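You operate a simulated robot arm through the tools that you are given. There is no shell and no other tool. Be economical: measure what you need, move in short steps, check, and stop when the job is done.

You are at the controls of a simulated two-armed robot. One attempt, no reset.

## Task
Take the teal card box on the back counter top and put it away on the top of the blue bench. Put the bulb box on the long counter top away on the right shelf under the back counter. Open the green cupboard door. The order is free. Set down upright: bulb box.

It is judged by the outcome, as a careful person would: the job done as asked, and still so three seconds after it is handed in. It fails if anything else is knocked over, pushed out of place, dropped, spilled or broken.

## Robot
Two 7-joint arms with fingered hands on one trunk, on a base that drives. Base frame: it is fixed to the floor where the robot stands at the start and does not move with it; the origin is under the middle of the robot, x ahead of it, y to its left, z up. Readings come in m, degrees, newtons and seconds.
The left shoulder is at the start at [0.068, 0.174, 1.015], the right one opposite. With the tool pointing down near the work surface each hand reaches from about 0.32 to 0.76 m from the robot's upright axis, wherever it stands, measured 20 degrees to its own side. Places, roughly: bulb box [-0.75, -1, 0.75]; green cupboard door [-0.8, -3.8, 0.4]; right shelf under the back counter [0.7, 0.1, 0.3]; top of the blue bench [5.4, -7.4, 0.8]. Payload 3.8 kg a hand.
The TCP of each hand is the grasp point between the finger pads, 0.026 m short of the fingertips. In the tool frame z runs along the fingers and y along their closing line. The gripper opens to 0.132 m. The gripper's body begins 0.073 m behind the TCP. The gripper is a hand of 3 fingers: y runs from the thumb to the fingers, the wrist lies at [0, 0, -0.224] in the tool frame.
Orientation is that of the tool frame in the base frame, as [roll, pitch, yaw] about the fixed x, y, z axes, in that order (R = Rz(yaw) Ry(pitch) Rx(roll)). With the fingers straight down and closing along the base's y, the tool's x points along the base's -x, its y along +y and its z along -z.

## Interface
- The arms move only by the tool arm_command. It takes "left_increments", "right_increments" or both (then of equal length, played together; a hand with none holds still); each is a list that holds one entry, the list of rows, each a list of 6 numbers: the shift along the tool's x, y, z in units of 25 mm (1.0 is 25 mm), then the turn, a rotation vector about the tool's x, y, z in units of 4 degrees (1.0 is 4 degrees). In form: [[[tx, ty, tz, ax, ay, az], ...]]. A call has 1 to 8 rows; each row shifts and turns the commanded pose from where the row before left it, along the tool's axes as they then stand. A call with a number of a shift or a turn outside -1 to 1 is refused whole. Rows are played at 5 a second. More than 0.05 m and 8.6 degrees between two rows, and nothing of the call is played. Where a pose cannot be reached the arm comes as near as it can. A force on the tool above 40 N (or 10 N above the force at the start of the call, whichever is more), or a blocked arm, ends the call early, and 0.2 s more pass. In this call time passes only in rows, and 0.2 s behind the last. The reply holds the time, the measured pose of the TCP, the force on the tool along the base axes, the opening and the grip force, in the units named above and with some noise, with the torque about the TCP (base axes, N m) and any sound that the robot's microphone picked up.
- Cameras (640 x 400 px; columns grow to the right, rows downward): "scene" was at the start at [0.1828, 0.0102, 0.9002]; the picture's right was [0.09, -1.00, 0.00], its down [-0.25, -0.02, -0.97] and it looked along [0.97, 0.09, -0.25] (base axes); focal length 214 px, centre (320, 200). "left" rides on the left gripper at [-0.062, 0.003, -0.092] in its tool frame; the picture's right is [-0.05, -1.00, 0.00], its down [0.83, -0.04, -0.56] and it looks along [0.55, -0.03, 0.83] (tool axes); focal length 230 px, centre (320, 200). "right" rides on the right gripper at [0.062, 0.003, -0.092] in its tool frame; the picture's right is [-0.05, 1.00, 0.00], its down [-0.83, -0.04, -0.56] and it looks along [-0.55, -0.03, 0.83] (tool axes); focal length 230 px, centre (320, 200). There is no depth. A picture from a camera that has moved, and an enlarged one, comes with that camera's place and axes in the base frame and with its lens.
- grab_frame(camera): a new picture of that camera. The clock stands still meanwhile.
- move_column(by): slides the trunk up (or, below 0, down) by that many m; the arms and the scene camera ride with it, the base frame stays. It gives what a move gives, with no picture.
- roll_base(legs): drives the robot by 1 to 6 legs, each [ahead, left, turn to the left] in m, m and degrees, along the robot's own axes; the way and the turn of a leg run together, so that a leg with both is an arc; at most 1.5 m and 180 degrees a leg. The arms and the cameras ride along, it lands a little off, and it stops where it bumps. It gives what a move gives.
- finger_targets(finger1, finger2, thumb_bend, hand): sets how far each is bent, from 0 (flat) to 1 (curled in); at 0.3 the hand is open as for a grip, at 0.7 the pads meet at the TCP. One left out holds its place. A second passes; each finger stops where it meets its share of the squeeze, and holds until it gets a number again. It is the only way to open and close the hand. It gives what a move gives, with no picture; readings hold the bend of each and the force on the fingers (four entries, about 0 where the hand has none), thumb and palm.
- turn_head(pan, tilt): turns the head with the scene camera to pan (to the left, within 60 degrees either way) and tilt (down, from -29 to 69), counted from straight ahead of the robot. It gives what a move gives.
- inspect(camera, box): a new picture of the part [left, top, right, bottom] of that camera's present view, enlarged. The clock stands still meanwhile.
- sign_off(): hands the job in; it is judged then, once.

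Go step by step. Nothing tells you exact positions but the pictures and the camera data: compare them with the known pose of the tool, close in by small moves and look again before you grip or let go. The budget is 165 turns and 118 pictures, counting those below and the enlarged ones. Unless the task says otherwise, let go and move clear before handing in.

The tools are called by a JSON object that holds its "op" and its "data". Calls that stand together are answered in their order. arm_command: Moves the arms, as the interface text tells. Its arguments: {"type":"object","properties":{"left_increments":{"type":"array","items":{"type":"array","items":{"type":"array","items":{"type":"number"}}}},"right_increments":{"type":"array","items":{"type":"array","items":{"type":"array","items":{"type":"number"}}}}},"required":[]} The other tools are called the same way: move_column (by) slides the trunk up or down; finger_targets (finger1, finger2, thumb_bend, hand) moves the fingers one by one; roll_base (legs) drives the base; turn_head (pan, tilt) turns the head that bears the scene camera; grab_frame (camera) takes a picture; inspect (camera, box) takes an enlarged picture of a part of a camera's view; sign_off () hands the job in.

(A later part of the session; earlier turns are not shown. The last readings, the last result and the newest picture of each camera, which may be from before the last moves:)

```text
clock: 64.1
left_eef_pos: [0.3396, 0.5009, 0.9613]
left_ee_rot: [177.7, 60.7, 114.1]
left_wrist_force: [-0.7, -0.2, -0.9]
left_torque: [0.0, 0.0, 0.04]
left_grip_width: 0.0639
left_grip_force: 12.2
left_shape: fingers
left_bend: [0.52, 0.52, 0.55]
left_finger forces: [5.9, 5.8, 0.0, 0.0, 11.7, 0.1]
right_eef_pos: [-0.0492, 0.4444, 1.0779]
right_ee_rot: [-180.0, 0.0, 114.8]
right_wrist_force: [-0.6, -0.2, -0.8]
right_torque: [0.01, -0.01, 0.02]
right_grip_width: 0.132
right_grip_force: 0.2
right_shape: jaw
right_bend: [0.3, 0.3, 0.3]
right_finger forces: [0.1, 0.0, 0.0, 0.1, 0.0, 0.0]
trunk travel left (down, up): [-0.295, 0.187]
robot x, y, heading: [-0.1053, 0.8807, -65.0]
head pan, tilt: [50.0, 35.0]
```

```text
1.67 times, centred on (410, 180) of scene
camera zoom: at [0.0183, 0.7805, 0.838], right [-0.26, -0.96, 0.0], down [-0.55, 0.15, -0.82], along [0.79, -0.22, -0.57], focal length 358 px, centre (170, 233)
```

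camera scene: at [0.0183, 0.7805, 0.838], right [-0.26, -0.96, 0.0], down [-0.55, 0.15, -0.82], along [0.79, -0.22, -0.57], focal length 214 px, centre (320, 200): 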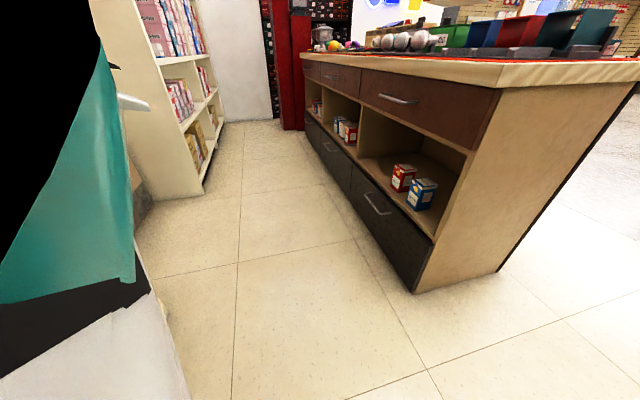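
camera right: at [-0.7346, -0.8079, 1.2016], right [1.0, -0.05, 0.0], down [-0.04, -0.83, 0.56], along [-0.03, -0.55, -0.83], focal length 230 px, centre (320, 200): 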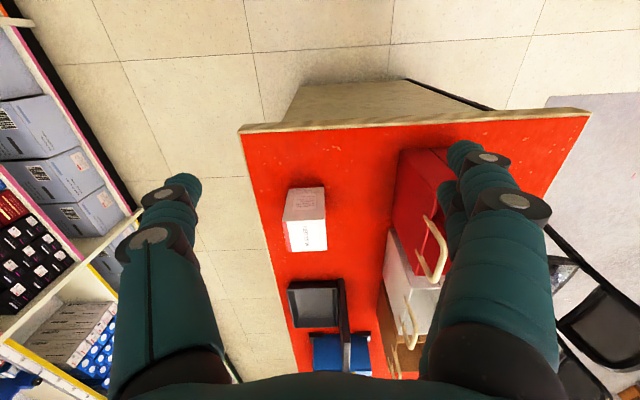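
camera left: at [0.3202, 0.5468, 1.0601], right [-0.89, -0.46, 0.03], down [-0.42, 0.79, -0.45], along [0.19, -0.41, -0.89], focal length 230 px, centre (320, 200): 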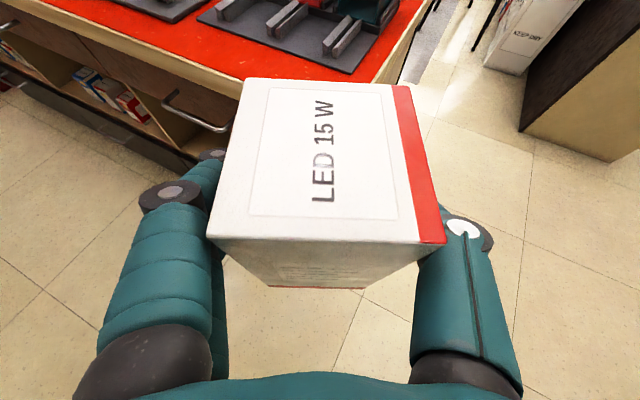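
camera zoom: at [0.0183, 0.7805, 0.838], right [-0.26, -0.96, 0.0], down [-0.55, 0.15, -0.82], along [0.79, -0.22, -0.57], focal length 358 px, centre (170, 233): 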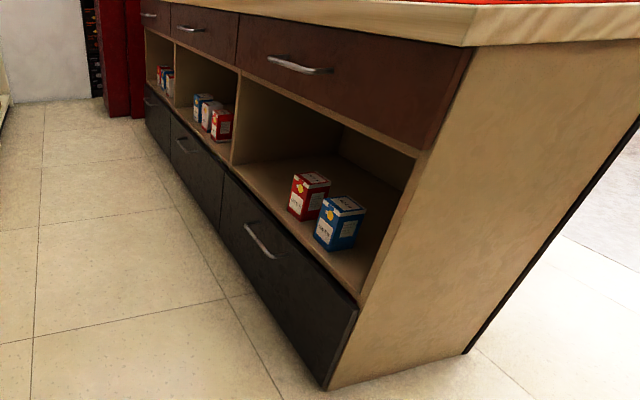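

Right cubby: x 0.44–1.10, floor z≈0.30, opening up to 0.61; a blue and a red box stand at x≈0.60–0.82. Free spot at about (0.95, 0.165). I slide to it and begin lowering.

{"op": "roll_base", "data": {"legs": [[0.233, 0.498, 0]]}}

{"op": "move_column", "data": {"by": -0.15}}

{"op": "arm_command", "data": {"left_increments": [[[0.87, 0, 0.49, 0, 0, 0], [0.87, 0, 0.49, 0, 0, 0], [0.87, 0, 0.49, 0, 0, 0], [0.87, 0, 0.49, 0, 0, 0], [0.87, 0, 0.49, 0, 0, 0], [0.87, 0, 0.49, 0, 0, 0], [0.87, 0, 0.49, 0, 0, 0], [0.87, 0, 0.49, 0, 0, 0]]]}}

{"op": "grab_frame", "data": {"camera": "left"}}

{"op": "grab_frame", "data": {"camera": "scene"}}

```text
clock: 69.1
left_eef_pos: [0.8969, 0.4956, 0.96]
left_ee_rot: [177.8, 60.4, 114.0]
left_wrist_force: [0.1, -0.1, 0.2]
left_torque: [-0.02, 0.03, -0.03]
left_grip_width: 0.0639
left_grip_force: 11.5
left_shape: fingers
left_bend: [0.52, 0.52, 0.55]
left_finger forces: [6.0, 5.9, 0.0, 0.0, 11.7, 0.0]
right_eef_pos: [0.5087, 0.4394, 1.0797]
right_ee_rot: [179.9, -0.1, 114.5]
right_wrist_force: [0.2, 0.3, -0.2]
right_torque: [0.01, 0.03, 0.0]
right_grip_width: 0.1321
right_grip_force: 0.0
right_shape: jaw
right_bend: [0.3, 0.3, 0.3]
right_finger forces: [0.0, 0.0, 0.1, 0.1, 0.0, 0.1]
trunk travel left (down, up): [-0.295, 0.187]
robot x, y, heading: [0.4572, 0.8748, -65.5]
head pan, tilt: [50.0, 35.0]
```

```text
clock: 70.8
left_eef_pos: [0.9065, 0.475, 0.75]
left_ee_rot: [177.9, 52.9, 114.2]
left_wrist_force: [0.1, -0.1, -1.0]
left_torque: [0.01, 0.0, 0.03]
left_grip_width: 0.0639
left_grip_force: 11.8
left_shape: fingers
left_bend: [0.52, 0.52, 0.55]
left_finger forces: [5.8, 5.8, 0.0, 0.1, 11.9, 0.0]
right_eef_pos: [0.5074, 0.4398, 0.9287]
right_ee_rot: [179.9, 0.1, 114.5]
right_wrist_force: [0.2, 1.1, -0.2]
right_torque: [0.0, -0.01, -0.02]
right_grip_width: 0.132
right_grip_force: 0.1
right_shape: jaw
right_bend: [0.3, 0.3, 0.3]
right_finger forces: [0.1, 0.1, 0.1, 0.0, 0.1, 0.0]
trunk travel left (down, up): [-0.145, 0.337]
robot x, y, heading: [0.4526, 0.8748, -65.7]
head pan, tilt: [50.0, 35.0]
```

```text
clock: 72.6
left_eef_pos: [0.905, 0.4879, 0.6071]
left_ee_rot: [177.9, 52.8, 114.2]
left_wrist_force: [0.4, -0.2, -0.8]
left_torque: [-0.01, 0.0, -0.01]
left_grip_width: 0.0635
left_grip_force: 11.9
left_shape: fingers
left_bend: [0.52, 0.52, 0.55]
left_finger forces: [5.8, 5.7, 0.1, 0.0, 11.6, 0.0]
left hand out of reach, approached as far as the arm can: row 1, 3, 6, 7, 8
right_eef_pos: [0.5087, 0.4392, 0.9289]
right_ee_rot: [179.9, 0.1, 114.5]
right_wrist_force: [0.7, 0.6, 0.5]
right_torque: [0.01, -0.03, 0.01]
right_grip_width: 0.1319
right_grip_force: 0.1
right_shape: jaw
right_bend: [0.3, 0.3, 0.3]
right_finger forces: [0.1, 0.0, 0.1, 0.0, 0.0, 0.0]
trunk travel left (down, up): [-0.145, 0.337]
robot x, y, heading: [0.4545, 0.8746, -65.3]
head pan, tilt: [50.0, 35.0]
```

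```text
92 pictures are left
camera left: at [0.8908, 0.52, 0.7119], right [-0.89, -0.46, 0.02], down [-0.44, 0.83, -0.33], along [0.14, -0.3, -0.94], focal length 230 px, centre (320, 200)
```

left: 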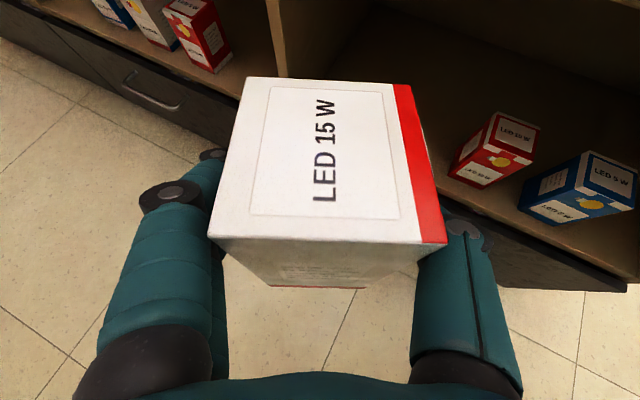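

```text
91 pictures are left
camera scene: at [0.5763, 0.7762, 0.6872], right [-0.27, -0.96, 0.0], down [-0.55, 0.15, -0.82], along [0.79, -0.22, -0.57], focal length 214 px, centre (320, 200)
```

scene: 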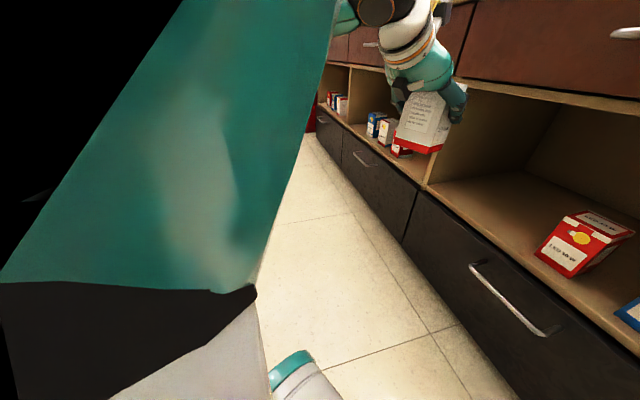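

Close to the body the wrist can't keep the tilt (box leans ~9°), so I'll lower the trunk instead while raising the right hand to stay above the counter.

{"op": "arm_command", "data": {"right_increments": [[[0, 0, -1, 0, 0, 0], [0, 0, -1, 0, 0, 0], [0, 0, -1, 0, 0, 0], [0, 0, -1, 0, 0, 0], [0, 0, -1, 0, 0, 0], [0, 0, -1, 0, 0, 0], [0, 0, -1, 0, 0, 0]]]}}

{"op": "move_column", "data": {"by": -0.1}}

```text
clock: 74.2
left_eef_pos: [0.9049, 0.4867, 0.6084]
left_ee_rot: [177.9, 52.8, 114.1]
left_wrist_force: [-0.2, -0.5, -0.9]
left_torque: [0.01, 0.01, 0.01]
left_grip_width: 0.0634
left_grip_force: 11.9
left_shape: fingers
left_bend: [0.52, 0.52, 0.55]
left_finger forces: [5.9, 5.8, 0.0, 0.0, 11.7, 0.0]
right_eef_pos: [0.5289, 0.4518, 0.9796]
right_ee_rot: [179.9, 0.1, 114.5]
right_wrist_force: [0.1, 0.5, 0.3]
right_torque: [0.01, 0.03, 0.0]
right_grip_width: 0.1321
right_grip_force: 0.0
right_shape: jaw
right_bend: [0.3, 0.3, 0.3]
right_finger forces: [0.1, 0.1, 0.0, 0.0, 0.0, 0.0]
right hand out of reach, approached as far as the arm can: row 2, 3, 4, 5, 6, 7
trunk travel left (down, up): [-0.145, 0.337]
robot x, y, heading: [0.4546, 0.8785, -65.5]
head pan, tilt: [50.0, 35.0]
```

```text
clock: 75.5
left_eef_pos: [0.9097, 0.4801, 0.4738]
left_ee_rot: [178.0, 48.6, 114.2]
left_wrist_force: [-0.1, -0.1, 0.0]
left_torque: [-0.04, 0.01, 0.01]
left_grip_width: 0.0633
left_grip_force: 12.0
left_shape: fingers
left_bend: [0.52, 0.52, 0.55]
left_finger forces: [5.8, 5.8, 0.0, 0.0, 11.5, 0.0]
right_eef_pos: [0.5461, 0.4136, 0.8417]
right_ee_rot: [179.7, -5.2, 114.5]
right_wrist_force: [-0.3, 0.0, -1.0]
right_torque: [0.0, 0.01, 0.02]
right_grip_width: 0.1318
right_grip_force: 0.1
right_shape: jaw
right_bend: [0.3, 0.3, 0.3]
right_finger forces: [0.0, 0.1, 0.1, 0.0, 0.0, 0.1]
trunk travel left (down, up): [-0.045, 0.437]
robot x, y, heading: [0.4549, 0.8752, -65.2]
head pan, tilt: [50.0, 35.0]
```

TCP is at z 0.47, box fits the opening. I extend forward into the cubby, checking how the wrist tilt recovers.

{"op": "arm_command", "data": {"left_increments": [[[-0.6, 0, 0.8, 0, 0, 0], [-0.6, 0, 0.8, 0, 0, 0], [-0.6, 0, 0.8, 0, 0, 0], [-0.6, 0, 0.8, 0, 0, 0]]]}}

{"op": "grab_frame", "data": {"camera": "left"}}

```text
clock: 76.5
left_eef_pos: [0.9536, 0.389, 0.4655]
left_ee_rot: [178.1, 48.5, 114.3]
left_wrist_force: [0.7, 0.9, -0.7]
left_torque: [0.0, -0.01, -0.06]
left_grip_width: 0.0635
left_grip_force: 11.9
left_shape: fingers
left_bend: [0.52, 0.52, 0.55]
left_finger forces: [5.8, 5.8, 0.0, 0.0, 11.6, 0.1]
right_eef_pos: [0.5444, 0.4135, 0.8427]
right_ee_rot: [179.7, -5.3, 114.5]
right_wrist_force: [0.0, 0.4, 0.7]
right_torque: [0.02, -0.01, 0.0]
right_grip_width: 0.1317
right_grip_force: 0.1
right_shape: jaw
right_bend: [0.3, 0.3, 0.3]
right_finger forces: [0.0, 0.0, 0.1, 0.0, 0.0, 0.1]
trunk travel left (down, up): [-0.045, 0.437]
robot x, y, heading: [0.4561, 0.876, -65.4]
head pan, tilt: [50.0, 35.0]
```

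```text
90 pictures are left
camera left: at [0.9431, 0.4151, 0.5727], right [-0.89, -0.46, 0.02], down [-0.45, 0.85, -0.26], along [0.1, -0.23, -0.97], focal length 230 px, centre (320, 200)
```

left: 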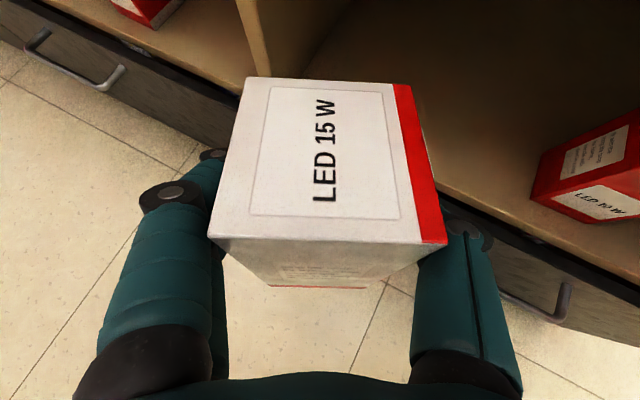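

Commands follow the measured pose. I now tilt the box back upright while shifting right and forward.

{"op": "arm_command", "data": {"left_increments": [[[0, -0.9, 0, 0, -0.85, 0], [0, -0.9, 0, 0, -0.85, 0], [-0.5, -0.9, 0.6, 0, -0.85, 0], [-0.5, -0.9, 0.6, 0, -0.7, 0]]]}}

{"op": "grab_frame", "data": {"camera": "left"}}

```text
clock: 77.5
left_eef_pos: [0.9557, 0.3762, 0.4718]
left_ee_rot: [178.0, 53.9, 113.9]
left_wrist_force: [-0.5, 0.7, -1.1]
left_torque: [0.0, -0.02, 0.0]
left_grip_width: 0.0631
left_grip_force: 11.5
left_shape: fingers
left_bend: [0.52, 0.52, 0.55]
left_finger forces: [5.8, 5.7, 0.0, 0.0, 11.5, 0.1]
left hand out of reach, approached as far as the arm can: row 2, 3, 4
right_eef_pos: [0.5458, 0.4134, 0.8422]
right_ee_rot: [179.8, -5.3, 114.5]
right_wrist_force: [-0.4, 0.1, -0.5]
right_torque: [-0.02, -0.01, 0.02]
right_grip_width: 0.1319
right_grip_force: 0.1
right_shape: jaw
right_bend: [0.3, 0.3, 0.3]
right_finger forces: [0.1, 0.1, 0.0, 0.0, 0.0, 0.0]
trunk travel left (down, up): [-0.045, 0.437]
robot x, y, heading: [0.4569, 0.8754, -65.4]
head pan, tilt: [50.0, 35.0]
```

```text
89 pictures are left
camera left: at [0.9403, 0.4113, 0.575], right [-0.89, -0.46, 0.02], down [-0.44, 0.83, -0.35], along [0.14, -0.32, -0.94], focal length 230 px, centre (320, 200)
```

left: 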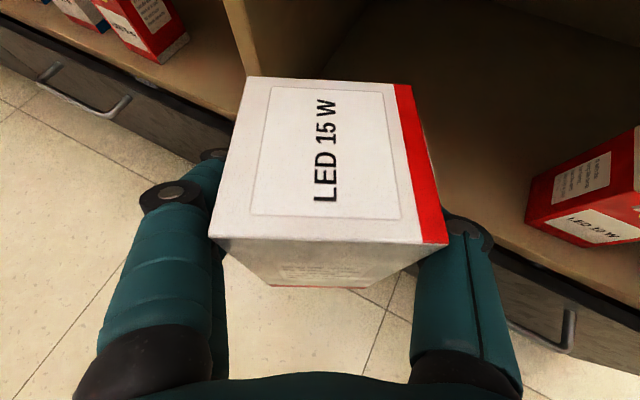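

Wrist limits again; I shift the base instead and extend further, then tilt.

{"op": "roll_base", "data": {"legs": [[-0.035, -0.08, 0]]}}

{"op": "arm_command", "data": {"left_increments": [[[-0.59, 0, 0.81, 0, 0, 0], [-0.59, 0, 0.81, 0, 0, 0], [-0.59, 0, 0.81, 0, 0, 0], [-0.59, 0, 0.81, 0, 0, 0], [0, 0, 0, 0, -1, 0], [0, 0, 0, 0, -1, 0]]]}}

{"op": "grab_frame", "data": {"camera": "left"}}

```text
clock: 78.9
left_eef_pos: [0.8695, 0.3757, 0.4707]
left_ee_rot: [177.8, 53.9, 114.0]
left_wrist_force: [-0.2, 0.0, -0.7]
left_torque: [-0.02, -0.01, 0.0]
left_grip_width: 0.0631
left_grip_force: 11.9
left_shape: fingers
left_bend: [0.52, 0.52, 0.55]
left_finger forces: [5.8, 5.8, 0.1, 0.0, 11.4, 0.1]
right_eef_pos: [0.4606, 0.4121, 0.8422]
right_ee_rot: [179.9, -5.3, 114.6]
right_wrist_force: [0.4, -0.2, 0.8]
right_torque: [0.0, -0.02, 0.0]
right_grip_width: 0.1319
right_grip_force: 0.0
right_shape: jaw
right_bend: [0.3, 0.3, 0.3]
right_finger forces: [0.1, 0.1, 0.1, 0.0, 0.0, 0.0]
trunk travel left (down, up): [-0.045, 0.437]
robot x, y, heading: [0.3688, 0.8742, -65.4]
head pan, tilt: [50.0, 35.0]
```

```text
clock: 80.3
left_eef_pos: [0.9153, 0.287, 0.4707]
left_ee_rot: [177.6, 58.1, 113.7]
left_wrist_force: [-0.3, 0.7, -0.3]
left_torque: [0.01, -0.01, 0.02]
left_grip_width: 0.0629
left_grip_force: 11.1
left_shape: fingers
left_bend: [0.52, 0.52, 0.55]
left_finger forces: [5.6, 5.6, 0.1, 0.0, 11.3, 0.1]
left hand out of reach, approached as far as the arm can: row 6
right_eef_pos: [0.462, 0.4118, 0.8426]
right_ee_rot: [179.9, -5.3, 114.6]
right_wrist_force: [-0.6, 0.6, 0.0]
right_torque: [-0.01, -0.01, 0.0]
right_grip_width: 0.1318
right_grip_force: 0.1
right_shape: jaw
right_bend: [0.3, 0.3, 0.3]
right_finger forces: [0.1, 0.0, 0.1, 0.0, 0.0, 0.1]
trunk travel left (down, up): [-0.045, 0.437]
robot x, y, heading: [0.3704, 0.8721, -65.6]
head pan, tilt: [50.0, 35.0]
```

```text
88 pictures are left
camera left: at [0.896, 0.3283, 0.5725], right [-0.89, -0.46, 0.02], down [-0.43, 0.81, -0.41], along [0.17, -0.37, -0.91], focal length 230 px, centre (320, 200)
```

left: 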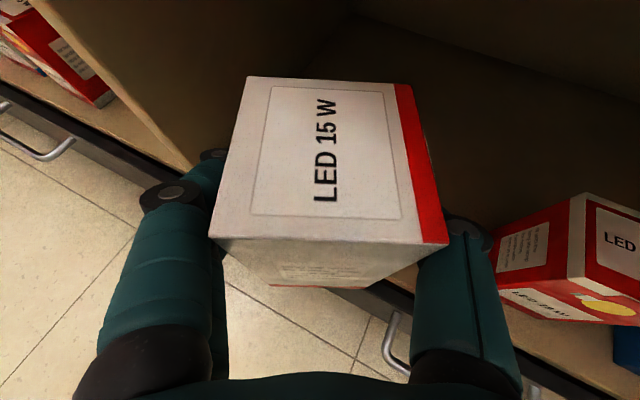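

Position good: divider at x≈1.13, red box ends at x≈0.79. I go 125 mm further in and tilt the last degrees.

{"op": "arm_command", "data": {"left_increments": [[[-0.53, 0, 0.85, 0, 0, 0], [-0.53, 0, 0.85, 0, 0, 0], [-0.53, 0, 0.85, 0, 0, 0], [-0.53, 0, 0.85, 0, 0, 0], [-0.53, 0, 0.85, 0, -0.9, 0]]]}}

{"op": "grab_frame", "data": {"camera": "left"}}

{"op": "turn_head", "data": {"pan": 40, "tilt": 35}}

{"op": "grab_frame", "data": {"camera": "scene"}}

```text
clock: 81.5
left_eef_pos: [0.9677, 0.1742, 0.4714]
left_ee_rot: [177.3, 61.5, 113.4]
left_wrist_force: [0.2, 0.3, -1.2]
left_torque: [0.0, 0.0, 0.01]
left_grip_width: 0.0631
left_grip_force: 10.9
left_shape: fingers
left_bend: [0.52, 0.52, 0.55]
left_finger forces: [5.7, 5.6, 0.0, 0.0, 11.2, 0.0]
right_eef_pos: [0.4619, 0.4125, 0.8416]
right_ee_rot: [179.8, -5.3, 114.6]
right_wrist_force: [-0.5, -0.1, -1.3]
right_torque: [0.01, 0.01, 0.02]
right_grip_width: 0.1315
right_grip_force: 0.0
right_shape: jaw
right_bend: [0.3, 0.3, 0.3]
right_finger forces: [0.0, 0.0, 0.0, 0.0, 0.0, 0.0]
trunk travel left (down, up): [-0.045, 0.437]
robot x, y, heading: [0.3671, 0.8731, -65.2]
head pan, tilt: [50.0, 35.0]
```

```text
87 pictures are left
camera left: at [0.9469, 0.2204, 0.5696], right [-0.89, -0.46, 0.02], down [-0.41, 0.78, -0.47], along [0.19, -0.42, -0.88], focal length 230 px, centre (320, 200)
```

left: 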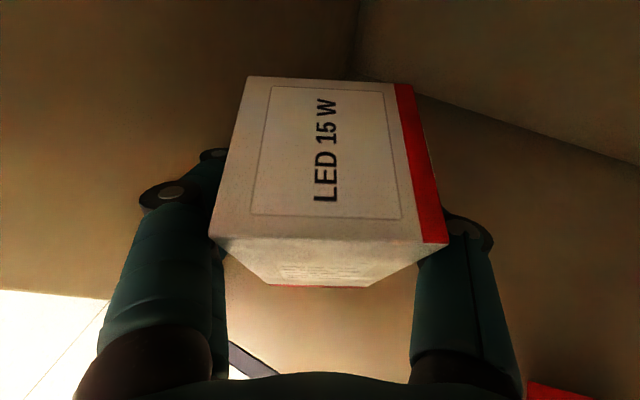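

```text
clock: 82.2
left_eef_pos: [0.967, 0.173, 0.471]
left_ee_rot: [177.4, 61.5, 113.4]
left_wrist_force: [-0.3, 0.4, -0.9]
left_torque: [-0.01, 0.0, 0.01]
left_grip_width: 0.0632
left_grip_force: 11.2
left_shape: fingers
left_bend: [0.52, 0.52, 0.55]
left_finger forces: [5.6, 5.7, 0.0, 0.0, 11.2, 0.0]
right_eef_pos: [0.4616, 0.412, 0.8418]
right_ee_rot: [179.8, -5.2, 114.7]
right_wrist_force: [0.2, 0.4, 0.8]
right_torque: [0.01, -0.02, 0.01]
right_grip_width: 0.1317
right_grip_force: 0.2
right_shape: jaw
right_bend: [0.3, 0.3, 0.3]
right_finger forces: [0.1, 0.1, 0.0, 0.1, 0.1, 0.0]
trunk travel left (down, up): [-0.045, 0.437]
robot x, y, heading: [0.3691, 0.8745, -65.3]
head pan, tilt: [40.0, 35.0]
```

```text
86 pictures are left
camera scene: at [0.49, 0.7521, 0.5828], right [-0.43, -0.9, 0.0], down [-0.52, 0.25, -0.82], along [0.74, -0.35, -0.57], focal length 214 px, centre (320, 200)
```

scene: 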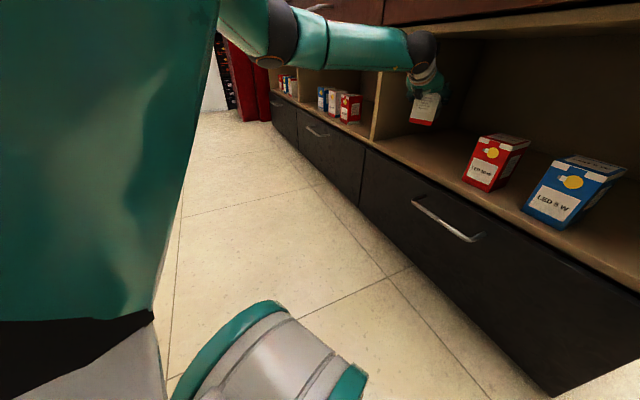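

Box is inside, upright, base about 7–10 cm above the shelf floor. Lowering.

{"op": "arm_command", "data": {"left_increments": [[[0.88, 0, 0.477, 0, 0, 0], [0.88, 0, 0.477, 0, 0, 0], [0.88, 0, 0.477, 0, 0, 0]]]}}

{"op": "inspect", "data": {"camera": "scene", "box": [360, 40, 520, 200]}}

```text
clock: 83.0
left_eef_pos: [0.973, 0.1748, 0.4365]
left_ee_rot: [177.6, 61.3, 113.4]
left_wrist_force: [0.2, 0.4, -1.0]
left_torque: [0.02, 0.0, 0.01]
left_grip_width: 0.0628
left_grip_force: 11.5
left_shape: fingers
left_bend: [0.52, 0.52, 0.55]
left_finger forces: [5.6, 5.5, 0.1, 0.0, 11.1, 0.0]
left hand out of reach, approached as far as the arm can: row 2, 3
right_eef_pos: [0.4618, 0.4136, 0.8415]
right_ee_rot: [179.7, -5.3, 114.6]
right_wrist_force: [-0.2, -0.5, 0.2]
right_torque: [0.01, -0.05, -0.02]
right_grip_width: 0.1322
right_grip_force: 0.1
right_shape: jaw
right_bend: [0.3, 0.3, 0.3]
right_finger forces: [0.0, 0.0, 0.0, 0.0, 0.1, 0.0]
trunk travel left (down, up): [-0.045, 0.437]
robot x, y, heading: [0.3672, 0.8736, -65.3]
head pan, tilt: [40.0, 35.0]
```

```text
2.50 times, centred on (440, 120) of scene
camera zoom: at [0.49, 0.7521, 0.5828], right [-0.43, -0.9, 0.0], down [-0.52, 0.25, -0.82], along [0.74, -0.35, -0.57], focal length 536 px, centre (20, 400)
```

zoom: 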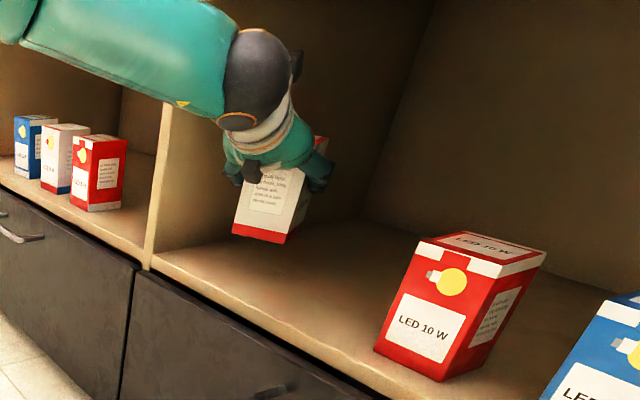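

{"op": "move_column", "data": {"by": -0.045}}

{"op": "inspect", "data": {"camera": "scene", "box": [360, 20, 520, 180]}}

```text
clock: 83.9
left_eef_pos: [0.9739, 0.1712, 0.4011]
left_ee_rot: [177.5, 61.0, 113.4]
left_wrist_force: [0.2, 0.1, -0.4]
left_torque: [0.0, -0.01, 0.0]
left_grip_width: 0.0628
left_grip_force: 10.5
left_shape: fingers
left_bend: [0.52, 0.52, 0.55]
left_finger forces: [5.6, 5.5, 0.0, 0.1, 11.0, 0.0]
right_eef_pos: [0.4617, 0.4125, 0.7973]
right_ee_rot: [179.9, -5.2, 114.6]
right_wrist_force: [0.1, 0.1, -0.2]
right_torque: [-0.03, 0.0, 0.02]
right_grip_width: 0.1319
right_grip_force: 0.0
right_shape: jaw
right_bend: [0.3, 0.3, 0.3]
right_finger forces: [0.0, 0.0, 0.1, 0.1, 0.0, 0.0]
trunk travel left (down, up): [0.0, 0.482]
robot x, y, heading: [0.3713, 0.8778, -65.3]
head pan, tilt: [40.0, 35.0]
```

```text
2.50 times, centred on (440, 100) of scene
camera zoom: at [0.4923, 0.747, 0.5507], right [-0.43, -0.9, 0.0], down [-0.52, 0.25, -0.82], along [0.74, -0.35, -0.57], focal length 536 px, centre (20, 450)
```

zoom: 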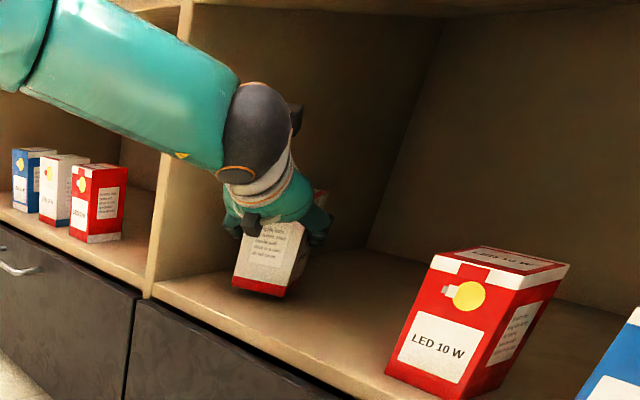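

About 3 cm remain, limited by the wrist. I back the base a little and reach further so the forearm flattens.

{"op": "roll_base", "data": {"legs": [[-0.07, 0, 0]]}}

{"op": "arm_command", "data": {"left_increments": [[[-0.48, 0, 0.88, 0, 0, 0], [-0.48, 0, 0.88, 0, 0, 0], [-0.3, 0, 0.95, 0, 0, 0], [0.88, 0, 0.48, 0, 0, 0]]]}}

{"op": "inspect", "data": {"camera": "scene", "box": [360, 20, 520, 180]}}

```text
clock: 84.9
left_eef_pos: [0.9467, 0.2335, 0.4006]
left_ee_rot: [177.4, 61.0, 113.4]
left_wrist_force: [0.1, -0.8, -1.4]
left_torque: [-0.02, 0.01, 0.0]
left_grip_width: 0.063
left_grip_force: 11.4
left_shape: fingers
left_bend: [0.52, 0.52, 0.55]
left_finger forces: [5.5, 5.5, 0.1, 0.0, 11.0, 0.0]
right_eef_pos: [0.4324, 0.4756, 0.7963]
right_ee_rot: [179.9, -5.3, 114.6]
right_wrist_force: [0.2, 0.1, -0.3]
right_torque: [-0.01, 0.0, 0.04]
right_grip_width: 0.1321
right_grip_force: 0.1
right_shape: jaw
right_bend: [0.3, 0.3, 0.3]
right_finger forces: [0.0, 0.0, 0.1, 0.0, 0.0, 0.1]
trunk travel left (down, up): [0.0, 0.482]
robot x, y, heading: [0.34, 0.9403, -65.6]
head pan, tilt: [40.0, 35.0]
```

```text
clock: 85.9
left_eef_pos: [0.9724, 0.1756, 0.3796]
left_ee_rot: [177.8, 61.7, 113.6]
left_wrist_force: [0.9, -3.3, 18.3]
left_torque: [-0.43, -0.13, 0.04]
left_grip_width: 0.0642
left_grip_force: 13.4
left_shape: fingers
left_bend: [0.52, 0.52, 0.55]
left_finger forces: [6.7, 6.1, 0.0, 0.1, 13.4, 0.0]
left hand out of reach, approached as far as the arm can: row 3, 4
right_eef_pos: [0.4315, 0.4772, 0.7975]
right_ee_rot: [179.7, -5.2, 114.6]
right_wrist_force: [0.9, 0.7, -0.4]
right_torque: [-0.02, -0.01, 0.01]
right_grip_width: 0.1317
right_grip_force: 0.1
right_shape: jaw
right_bend: [0.3, 0.3, 0.3]
right_finger forces: [0.0, 0.0, 0.1, 0.0, 0.1, 0.0]
trunk travel left (down, up): [0.0, 0.482]
robot x, y, heading: [0.3399, 0.9368, -65.5]
head pan, tilt: [40.0, 35.0]
```

```text
2.50 times, centred on (440, 100) of scene
camera zoom: at [0.4628, 0.8107, 0.5511], right [-0.43, -0.9, 0.0], down [-0.52, 0.24, -0.82], along [0.74, -0.35, -0.57], focal length 536 px, centre (20, 450)
```

zoom: 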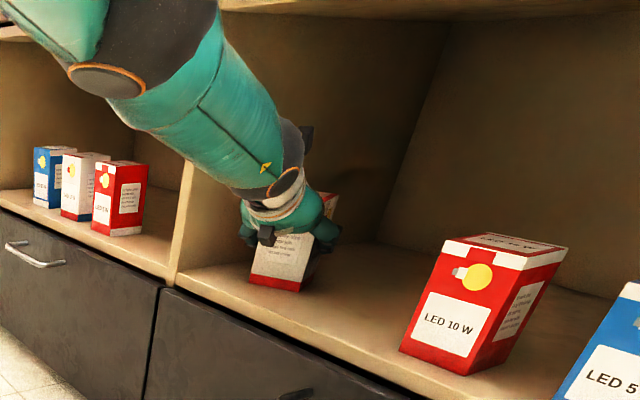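

The box rests on the shelf floor (18 N upward). I open the hand.

{"op": "finger_targets", "data": {"hand": "left", "finger1": 0.3, "finger2": 0.3, "thumb_bend": 0.3}}

{"op": "grab_frame", "data": {"camera": "left"}}

```text
clock: 86.9
left_eef_pos: [0.9737, 0.1773, 0.374]
left_ee_rot: [177.4, 60.9, 113.5]
left_wrist_force: [-0.9, -0.5, -0.5]
left_torque: [-0.01, 0.03, 0.0]
left_grip_width: 0.1341
left_grip_force: 0.1
left_shape: fingers
left_bend: [0.3, 0.3, 0.3]
left_finger forces: [0.0, 0.1, 0.1, 0.1, 0.1, 0.0]
right_eef_pos: [0.4323, 0.4757, 0.7962]
right_ee_rot: [179.8, -5.2, 114.6]
right_wrist_force: [1.0, -0.6, -0.1]
right_torque: [-0.03, 0.0, -0.01]
right_grip_width: 0.1318
right_grip_force: 0.1
right_shape: jaw
right_bend: [0.3, 0.3, 0.3]
right_finger forces: [0.0, 0.0, 0.1, 0.1, 0.0, 0.0]
trunk travel left (down, up): [0.0, 0.482]
robot x, y, heading: [0.3396, 0.9358, -65.4]
head pan, tilt: [40.0, 35.0]
```

```text
82 pictures are left
camera left: at [0.9533, 0.2246, 0.4715], right [-0.89, -0.46, 0.02], down [-0.41, 0.79, -0.46], along [0.19, -0.42, -0.89], focal length 230 px, centre (320, 200)
```

left: 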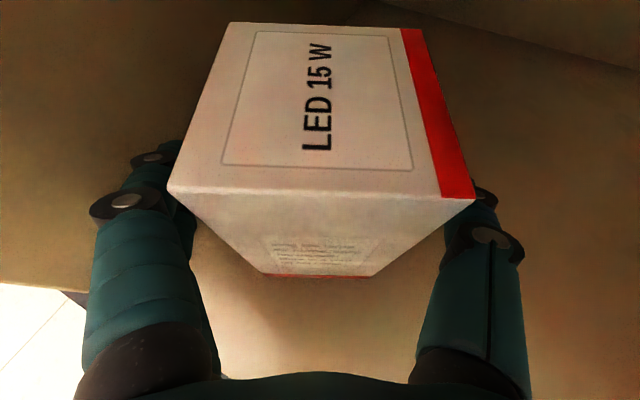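

Clear on both sides. I withdraw the hand straight back, then check the box.

{"op": "arm_command", "data": {"left_increments": [[[0.45, 0, -0.89, 0, 0, 0], [0.45, 0, -0.89, 0, 0, 0], [0.45, 0, -0.89, 0, 0, 0], [0.45, 0, -0.89, 0, 0, 0], [0.3, 0, -0.95, 0, 0, 0], [0.3, 0, -0.95, 0, 0, 0]]]}}

{"op": "inspect", "data": {"camera": "scene", "box": [360, 20, 520, 180]}}

```text
clock: 88.3
left_eef_pos: [0.9549, 0.2194, 0.3745]
left_ee_rot: [177.6, 60.8, 113.4]
left_wrist_force: [-0.8, 0.0, 0.3]
left_torque: [-0.03, 0.02, 0.0]
left_grip_width: 0.1342
left_grip_force: 0.2
left_shape: fingers
left_bend: [0.3, 0.3, 0.3]
left_finger forces: [0.0, 0.0, 0.1, 0.0, 0.1, 0.0]
left hand out of reach, approached as far as the arm can: row 2, 3, 4, 5, 6
right_eef_pos: [0.4319, 0.4766, 0.7978]
right_ee_rot: [179.8, -5.3, 114.7]
right_wrist_force: [0.6, -0.7, 0.6]
right_torque: [0.01, 0.02, -0.01]
right_grip_width: 0.1319
right_grip_force: 0.0
right_shape: jaw
right_bend: [0.3, 0.3, 0.3]
right_finger forces: [0.0, 0.0, 0.1, 0.1, 0.0, 0.0]
trunk travel left (down, up): [0.0, 0.482]
robot x, y, heading: [0.3404, 0.9418, -65.3]
head pan, tilt: [40.0, 35.0]
```

```text
2.50 times, centred on (440, 100) of scene
camera zoom: at [0.4634, 0.8101, 0.5508], right [-0.43, -0.9, 0.0], down [-0.52, 0.25, -0.82], along [0.74, -0.35, -0.57], focal length 536 px, centre (20, 450)
```

zoom: 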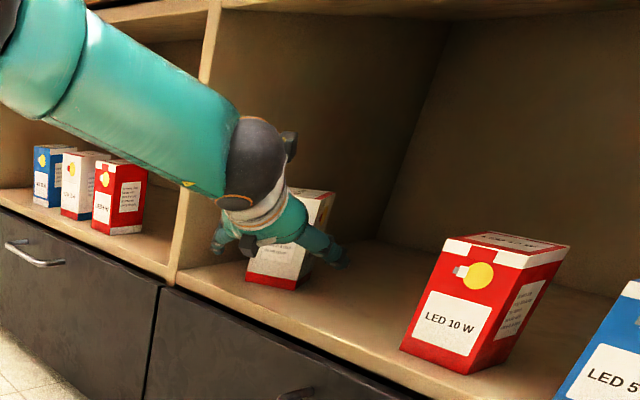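

{"op": "arm_command", "data": {"left_increments": [[[0.25, 0, -0.95, 0, 1, 0], [0.3, 0, -0.95, 0, 1, 0], [0.35, 0, -0.93, 0, 1, 0], [0.35, 0, -0.93, 0, 1, 0], [0.4, 0, -0.9, 0, 1, 0], [0.4, 0, -0.9, 0, 1, 0]]]}}

{"op": "inspect", "data": {"camera": "scene", "box": [360, 20, 520, 180]}}

```text
clock: 89.7
left_eef_pos: [0.8946, 0.3439, 0.4215]
left_ee_rot: [178.4, 36.9, 114.7]
left_wrist_force: [-0.2, -0.8, 0.0]
left_torque: [0.03, -0.01, 0.05]
left_grip_width: 0.134
left_grip_force: 0.1
left_shape: fingers
left_bend: [0.3, 0.3, 0.3]
left_finger forces: [0.0, 0.0, 0.0, 0.0, 0.0, 0.0]
right_eef_pos: [0.4331, 0.476, 0.7974]
right_ee_rot: [179.8, -5.2, 114.6]
right_wrist_force: [-0.2, -1.0, -0.4]
right_torque: [-0.04, -0.02, -0.03]
right_grip_width: 0.132
right_grip_force: 0.1
right_shape: jaw
right_bend: [0.3, 0.3, 0.3]
right_finger forces: [0.1, 0.1, 0.0, 0.0, 0.0, 0.0]
trunk travel left (down, up): [0.0, 0.482]
robot x, y, heading: [0.3406, 0.9396, -65.3]
head pan, tilt: [40.0, 35.0]
```

```text
2.50 times, centred on (440, 100) of scene
camera zoom: at [0.4633, 0.8101, 0.5508], right [-0.43, -0.9, 0.0], down [-0.52, 0.25, -0.82], along [0.74, -0.35, -0.57], focal length 536 px, centre (20, 450)
```

zoom: 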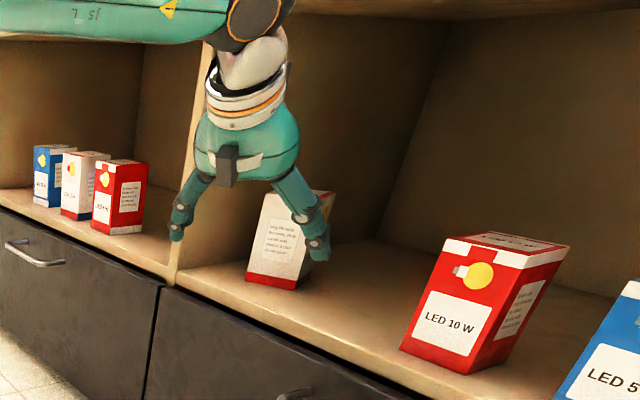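

The bulb box stands upright and free. I pull the hand out of the aisle edge and raise the trunk.

{"op": "arm_command", "data": {"left_increments": [[[0.8, 0, -0.6, 0, 0.5, 0], [0.8, 0, -0.6, 0, 0.5, 0], [0.8, 0, -0.6, 0, 0.5, 0], [0.8, 0, -0.6, 0, 0.5, 0]]]}}

{"op": "move_column", "data": {"by": 0.45}}

{"op": "turn_head", "data": {"pan": 0, "tilt": 35}}

{"op": "grab_frame", "data": {"camera": "scene"}}

```text
clock: 90.7
left_eef_pos: [0.85, 0.4339, 0.4267]
left_ee_rot: [178.6, 29.1, 115.0]
left_wrist_force: [0.1, -0.3, -0.5]
left_torque: [0.01, -0.02, -0.05]
left_grip_width: 0.1345
left_grip_force: 0.0
left_shape: fingers
left_bend: [0.3, 0.3, 0.3]
left_finger forces: [0.0, 0.1, 0.1, 0.0, 0.1, 0.0]
right_eef_pos: [0.4317, 0.4761, 0.7968]
right_ee_rot: [179.9, -5.3, 114.5]
right_wrist_force: [0.3, -0.5, 0.2]
right_torque: [-0.01, 0.02, -0.02]
right_grip_width: 0.1316
right_grip_force: 0.1
right_shape: jaw
right_bend: [0.3, 0.3, 0.3]
right_finger forces: [0.1, 0.0, 0.1, 0.0, 0.0, 0.0]
trunk travel left (down, up): [0.0, 0.482]
robot x, y, heading: [0.3412, 0.9407, -65.2]
head pan, tilt: [40.0, 35.0]
```

```text
refused: 0.45 is not a number from -0.4 to 0.4
```

```text
clock: 91.8
left_eef_pos: [0.8506, 0.4335, 0.4284]
left_ee_rot: [178.6, 29.0, 115.0]
left_wrist_force: [-0.9, 0.3, 0.3]
left_torque: [0.02, 0.0, 0.02]
left_grip_width: 0.1342
left_grip_force: 0.1
left_shape: fingers
left_bend: [0.3, 0.3, 0.3]
left_finger forces: [0.1, 0.1, 0.0, 0.0, 0.0, 0.0]
right_eef_pos: [0.4319, 0.4766, 0.7974]
right_ee_rot: [179.8, -5.3, 114.5]
right_wrist_force: [0.0, 0.4, 0.2]
right_torque: [-0.01, 0.02, 0.0]
right_grip_width: 0.1319
right_grip_force: 0.0
right_shape: jaw
right_bend: [0.3, 0.3, 0.3]
right_finger forces: [0.1, 0.1, 0.0, 0.0, 0.0, 0.0]
trunk travel left (down, up): [0.0, 0.482]
robot x, y, heading: [0.3389, 0.9386, -65.1]
head pan, tilt: [0.0, 35.0]
```

```text
79 pictures are left
camera scene: at [0.4206, 0.7677, 0.5508], right [-0.91, -0.42, 0.0], down [-0.24, 0.52, -0.82], along [0.34, -0.74, -0.57], focal length 214 px, centre (320, 200)
```

scene: 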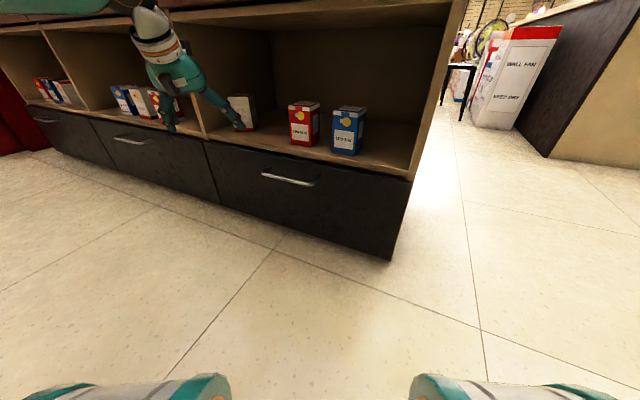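

Raising the trunk, then looking at the counter top to identify the teal box.

{"op": "move_column", "data": {"by": 0.4}}

{"op": "move_column", "data": {"by": 0.08}}

{"op": "turn_head", "data": {"pan": 20, "tilt": 40}}

{"op": "grab_frame", "data": {"camera": "scene"}}

```text
clock: 95.6
left_eef_pos: [0.8501, 0.4341, 0.8264]
left_ee_rot: [178.6, 29.0, 115.0]
left_wrist_force: [0.0, 0.2, 0.1]
left_torque: [-0.02, 0.0, -0.02]
left_grip_width: 0.1341
left_grip_force: 0.1
left_shape: fingers
left_bend: [0.3, 0.3, 0.3]
left_finger forces: [0.0, 0.1, 0.0, 0.1, 0.1, 0.0]
right_eef_pos: [0.4326, 0.4757, 1.1965]
right_ee_rot: [179.8, -5.2, 114.7]
right_wrist_force: [0.7, -0.5, -0.3]
right_torque: [-0.01, 0.02, 0.04]
right_grip_width: 0.1318
right_grip_force: 0.0
right_shape: jaw
right_bend: [0.3, 0.3, 0.3]
right_finger forces: [0.0, 0.0, 0.0, 0.0, 0.1, 0.0]
trunk travel left (down, up): [-0.4, 0.082]
robot x, y, heading: [0.3428, 0.9368, -65.1]
head pan, tilt: [0.0, 35.0]
```

```text
clock: 96.8
left_eef_pos: [0.8505, 0.4346, 0.9045]
left_ee_rot: [178.5, 28.7, 114.9]
left_wrist_force: [-0.6, -0.1, 0.0]
left_torque: [-0.02, -0.01, 0.01]
left_grip_width: 0.134
left_grip_force: 0.1
left_shape: fingers
left_bend: [0.3, 0.3, 0.3]
left_finger forces: [0.1, 0.0, 0.1, 0.1, 0.0, 0.1]
right_eef_pos: [0.4316, 0.4752, 1.2747]
right_ee_rot: [179.8, -5.5, 114.6]
right_wrist_force: [0.7, -0.5, 0.5]
right_torque: [-0.04, -0.01, -0.04]
right_grip_width: 0.1317
right_grip_force: 0.1
right_shape: jaw
right_bend: [0.3, 0.3, 0.3]
right_finger forces: [0.0, 0.1, 0.0, 0.0, 0.1, 0.1]
trunk travel left (down, up): [-0.48, 0.002]
robot x, y, heading: [0.3391, 0.9373, -65.3]
head pan, tilt: [0.0, 35.0]
```

```text
clock: 97.6
left_eef_pos: [0.8508, 0.4348, 0.9077]
left_ee_rot: [178.6, 29.1, 115.1]
left_wrist_force: [-0.4, -0.1, 0.1]
left_torque: [0.02, -0.01, 0.0]
left_grip_width: 0.1341
left_grip_force: 0.0
left_shape: fingers
left_bend: [0.3, 0.3, 0.3]
left_finger forces: [0.1, 0.0, 0.1, 0.0, 0.0, 0.0]
right_eef_pos: [0.4321, 0.4765, 1.2759]
right_ee_rot: [179.8, -5.3, 114.6]
right_wrist_force: [0.5, -0.5, 0.3]
right_torque: [0.01, 0.03, -0.02]
right_grip_width: 0.1317
right_grip_force: 0.0
right_shape: jaw
right_bend: [0.3, 0.3, 0.3]
right_finger forces: [0.0, 0.0, 0.0, 0.1, 0.0, 0.0]
trunk travel left (down, up): [-0.48, 0.002]
robot x, y, heading: [0.3426, 0.9366, -65.1]
head pan, tilt: [20.0, 40.0]
```

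```text
78 pictures are left
camera scene: at [0.4461, 0.7815, 1.0505], right [-0.71, -0.7, 0.0], down [-0.45, 0.46, -0.77], along [0.54, -0.55, -0.64], focal length 214 px, centre (320, 200)
```

scene: 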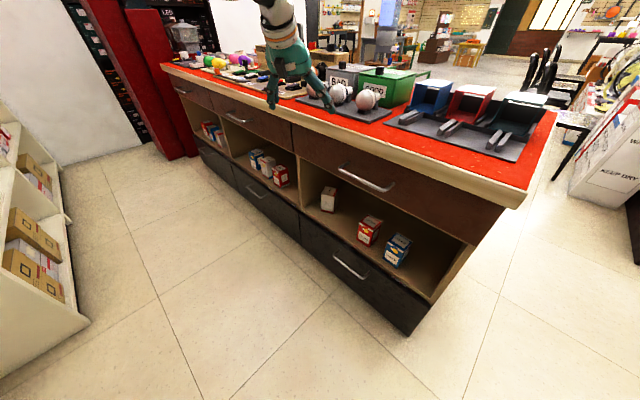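

{"op": "inspect", "data": {"camera": "scene", "box": [370, 50, 570, 210]}}

{"op": "inspect", "data": {"camera": "scene", "box": [160, 20, 400, 140]}}

{"op": "grab_frame", "data": {"camera": "right"}}

```text
2.50 times, centred on (470, 130) of scene
camera zoom: at [0.4461, 0.7815, 1.0505], right [-0.71, -0.7, 0.0], down [-0.45, 0.46, -0.77], along [0.54, -0.55, -0.64], focal length 536 px, centre (-55, 375)
```

zoom: 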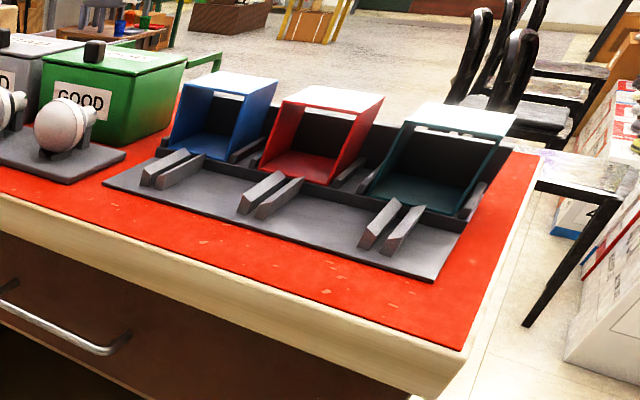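

```text
2.67 times, centred on (280, 80) of scene
camera zoom: at [0.4461, 0.7815, 1.0505], right [-0.71, -0.7, 0.0], down [-0.45, 0.46, -0.77], along [0.54, -0.55, -0.64], focal length 572 px, centre (427, 520)
```

zoom: 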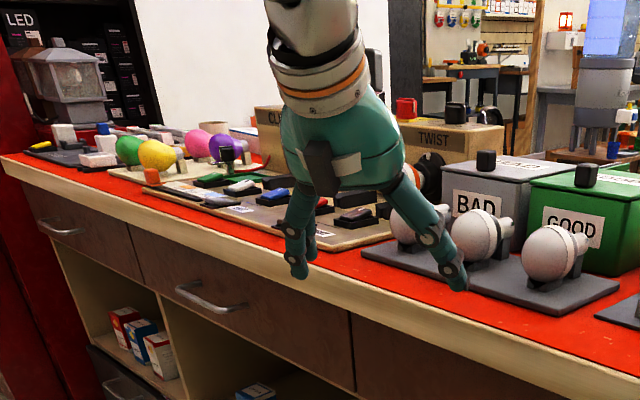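

```text
75 pictures are left
camera right: at [0.4118, 0.5251, 1.3756], right [0.93, 0.37, 0.0], down [0.32, -0.82, 0.48], along [0.18, -0.44, -0.88], focal length 230 px, centre (320, 200)
```

right: 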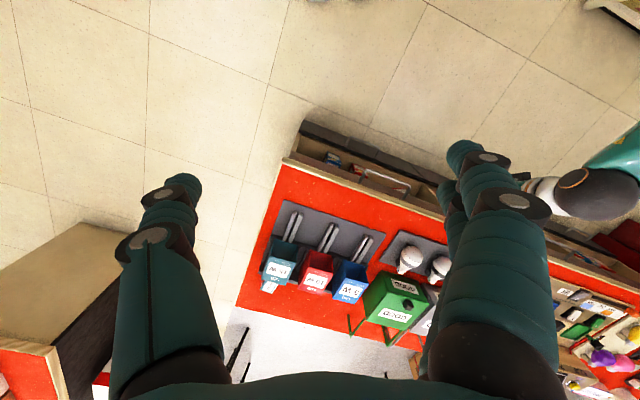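

The three "LED" bins are open fixture chutes, so the loose teal "PLUGS" carton at about (0.48,-0.08) is the teal card box. I leave the aisle and go to the counter's end, raising the left hand.

{"op": "roll_base", "data": {"legs": [[-0.144, -0.639, 0], [0.368, -0.393, 0], [0, 0, 65]]}}

{"op": "arm_command", "data": {"left_increments": [[[-0.48, 0, -0.87, 0, 0.9, 0], [-0.42, 0, -0.9, 0, 0.9, 0], [-0.36, 0, -0.93, 0, 0.9, 0], [-0.3, 0, -0.95, 0, 0.9, 0], [-0.24, 0, -0.97, 0, 0.9, 0], [-0.18, 0, -0.98, 0, 0.9, 0], [-0.12, 0, -0.98, 0, 0.9, 0], [-0.05, 0, -1, 0, 0.9, 0]]], "right_increments": [[[0, 0, 0.3, 0, -0.2, 0], [0, 0, 0.3, 0, -0.2, 0], [0, 0, 0.3, 0, -0.2, 0], [0, 0, 0.3, 0, -0.2, 0], [0, 0, 0.3, 0, -0.2, 0], [0, 0, 0.3, 0, -0.2, 0], [0, 0, 0.3, 0, -0.1, 0], [0, 0, 0.3, 0, 0, 0]]]}}

```text
clock: 110.1
left_eef_pos: [0.1726, 0.5616, 0.907]
left_ee_rot: [178.6, 29.0, -179.9]
left_wrist_force: [-0.4, 1.1, 1.3]
left_torque: [0.0, 0.01, -0.03]
left_grip_width: 0.1342
left_grip_force: 0.1
left_shape: fingers
left_bend: [0.3, 0.3, 0.3]
left_finger forces: [0.0, 0.0, 0.0, 0.1, 0.0, 0.0]
right_eef_pos: [-0.0413, 0.2013, 1.2766]
right_ee_rot: [179.8, -5.3, 179.8]
right_wrist_force: [-0.4, 0.6, -1.2]
right_torque: [0.01, 0.02, -0.01]
right_grip_width: 0.1318
right_grip_force: 0.0
right_shape: jaw
right_bend: [0.3, 0.3, 0.3]
right_finger forces: [0.0, 0.0, 0.0, 0.0, 0.0, 0.0]
trunk travel left (down, up): [-0.48, 0.002]
robot x, y, heading: [-0.4983, 0.3099, 0.2]
head pan, tilt: [20.0, 40.0]
```

```text
clock: 111.9
left_eef_pos: [0.1378, 0.5579, 1.1036]
left_ee_rot: [178.9, 0.4, -179.2]
left_wrist_force: [0.1, 0.1, 0.0]
left_torque: [0.03, 0.02, 0.03]
left_grip_width: 0.1342
left_grip_force: 0.0
left_shape: fingers
left_bend: [0.3, 0.3, 0.3]
left_finger forces: [0.0, 0.0, 0.1, 0.0, 0.0, 0.0]
left hand out of reach, approached as far as the arm can: row 7, 8
right_eef_pos: [-0.0424, 0.2, 1.2166]
right_ee_rot: [179.6, -0.1, 179.8]
right_wrist_force: [0.2, 0.0, -0.5]
right_torque: [-0.01, -0.03, 0.04]
right_grip_width: 0.1323
right_grip_force: 0.1
right_shape: jaw
right_bend: [0.3, 0.3, 0.3]
right_finger forces: [0.0, 0.0, 0.0, 0.0, 0.1, 0.0]
trunk travel left (down, up): [-0.48, 0.002]
robot x, y, heading: [-0.4985, 0.3103, 0.2]
head pan, tilt: [20.0, 40.0]
```

{"op": "roll_base", "data": {"legs": [[0.47, -0.29, 0]]}}

{"op": "grab_frame", "data": {"camera": "right"}}

{"op": "turn_head", "data": {"pan": -15, "tilt": 40}}

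{"op": "inspect", "data": {"camera": "scene", "box": [220, 60, 460, 210]}}

```text
clock: 115.0
left_eef_pos: [0.6081, 0.2688, 1.1031]
left_ee_rot: [178.8, 0.3, -179.4]
left_wrist_force: [-0.4, 0.1, -0.1]
left_torque: [0.04, 0.02, 0.0]
left_grip_width: 0.1342
left_grip_force: 0.0
left_shape: fingers
left_bend: [0.3, 0.3, 0.3]
left_finger forces: [0.1, 0.0, 0.1, 0.0, 0.0, 0.1]
right_eef_pos: [0.4272, -0.0888, 1.218]
right_ee_rot: [179.7, -0.1, 179.5]
right_wrist_force: [-0.1, -0.1, 0.0]
right_torque: [-0.02, -0.02, 0.01]
right_grip_width: 0.1319
right_grip_force: 0.1
right_shape: jaw
right_bend: [0.3, 0.3, 0.3]
right_finger forces: [0.0, 0.0, 0.0, 0.1, 0.0, 0.0]
trunk travel left (down, up): [-0.48, 0.002]
robot x, y, heading: [-0.029, 0.0269, -0.3]
head pan, tilt: [20.0, 40.0]
```

```text
74 pictures are left
camera right: at [0.3653, -0.0849, 1.3108], right [0.06, 1.0, 0.0], down [0.83, -0.05, 0.55], along [0.55, -0.03, -0.83], focal length 230 px, centre (320, 200)
```

right: 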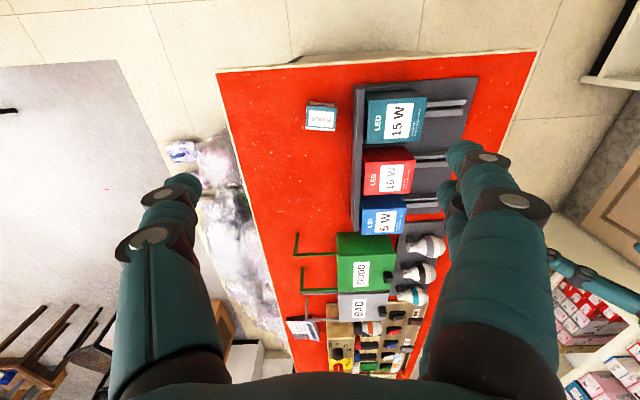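

```text
clock: 116.1
left_eef_pos: [0.6081, 0.2679, 1.1025]
left_ee_rot: [178.8, 0.3, -179.3]
left_wrist_force: [0.5, 1.1, 0.6]
left_torque: [0.02, 0.03, -0.01]
left_grip_width: 0.1342
left_grip_force: 0.2
left_shape: fingers
left_bend: [0.3, 0.3, 0.3]
left_finger forces: [0.0, 0.0, 0.0, 0.0, 0.0, 0.0]
right_eef_pos: [0.4272, -0.0876, 1.2166]
right_ee_rot: [179.7, -0.1, 179.5]
right_wrist_force: [-0.1, -0.1, -0.1]
right_torque: [0.01, -0.01, 0.03]
right_grip_width: 0.1321
right_grip_force: 0.0
right_shape: jaw
right_bend: [0.3, 0.3, 0.3]
right_finger forces: [0.0, 0.1, 0.0, 0.0, 0.0, 0.0]
trunk travel left (down, up): [-0.48, 0.002]
robot x, y, heading: [-0.0305, 0.0225, -0.3]
head pan, tilt: [-15.0, 40.0]
```

```text
2.67 times, centred on (340, 135) of scene
camera zoom: at [0.1625, 0.0018, 1.0505], right [-0.26, -0.96, 0.0], down [-0.62, 0.17, -0.77], along [0.74, -0.2, -0.64], focal length 572 px, centre (267, 373)
```

zoom: 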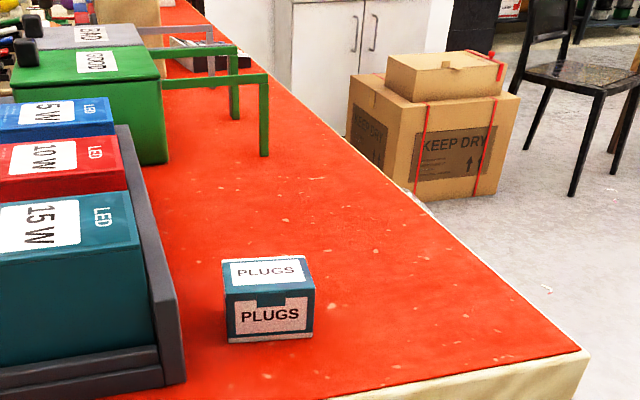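

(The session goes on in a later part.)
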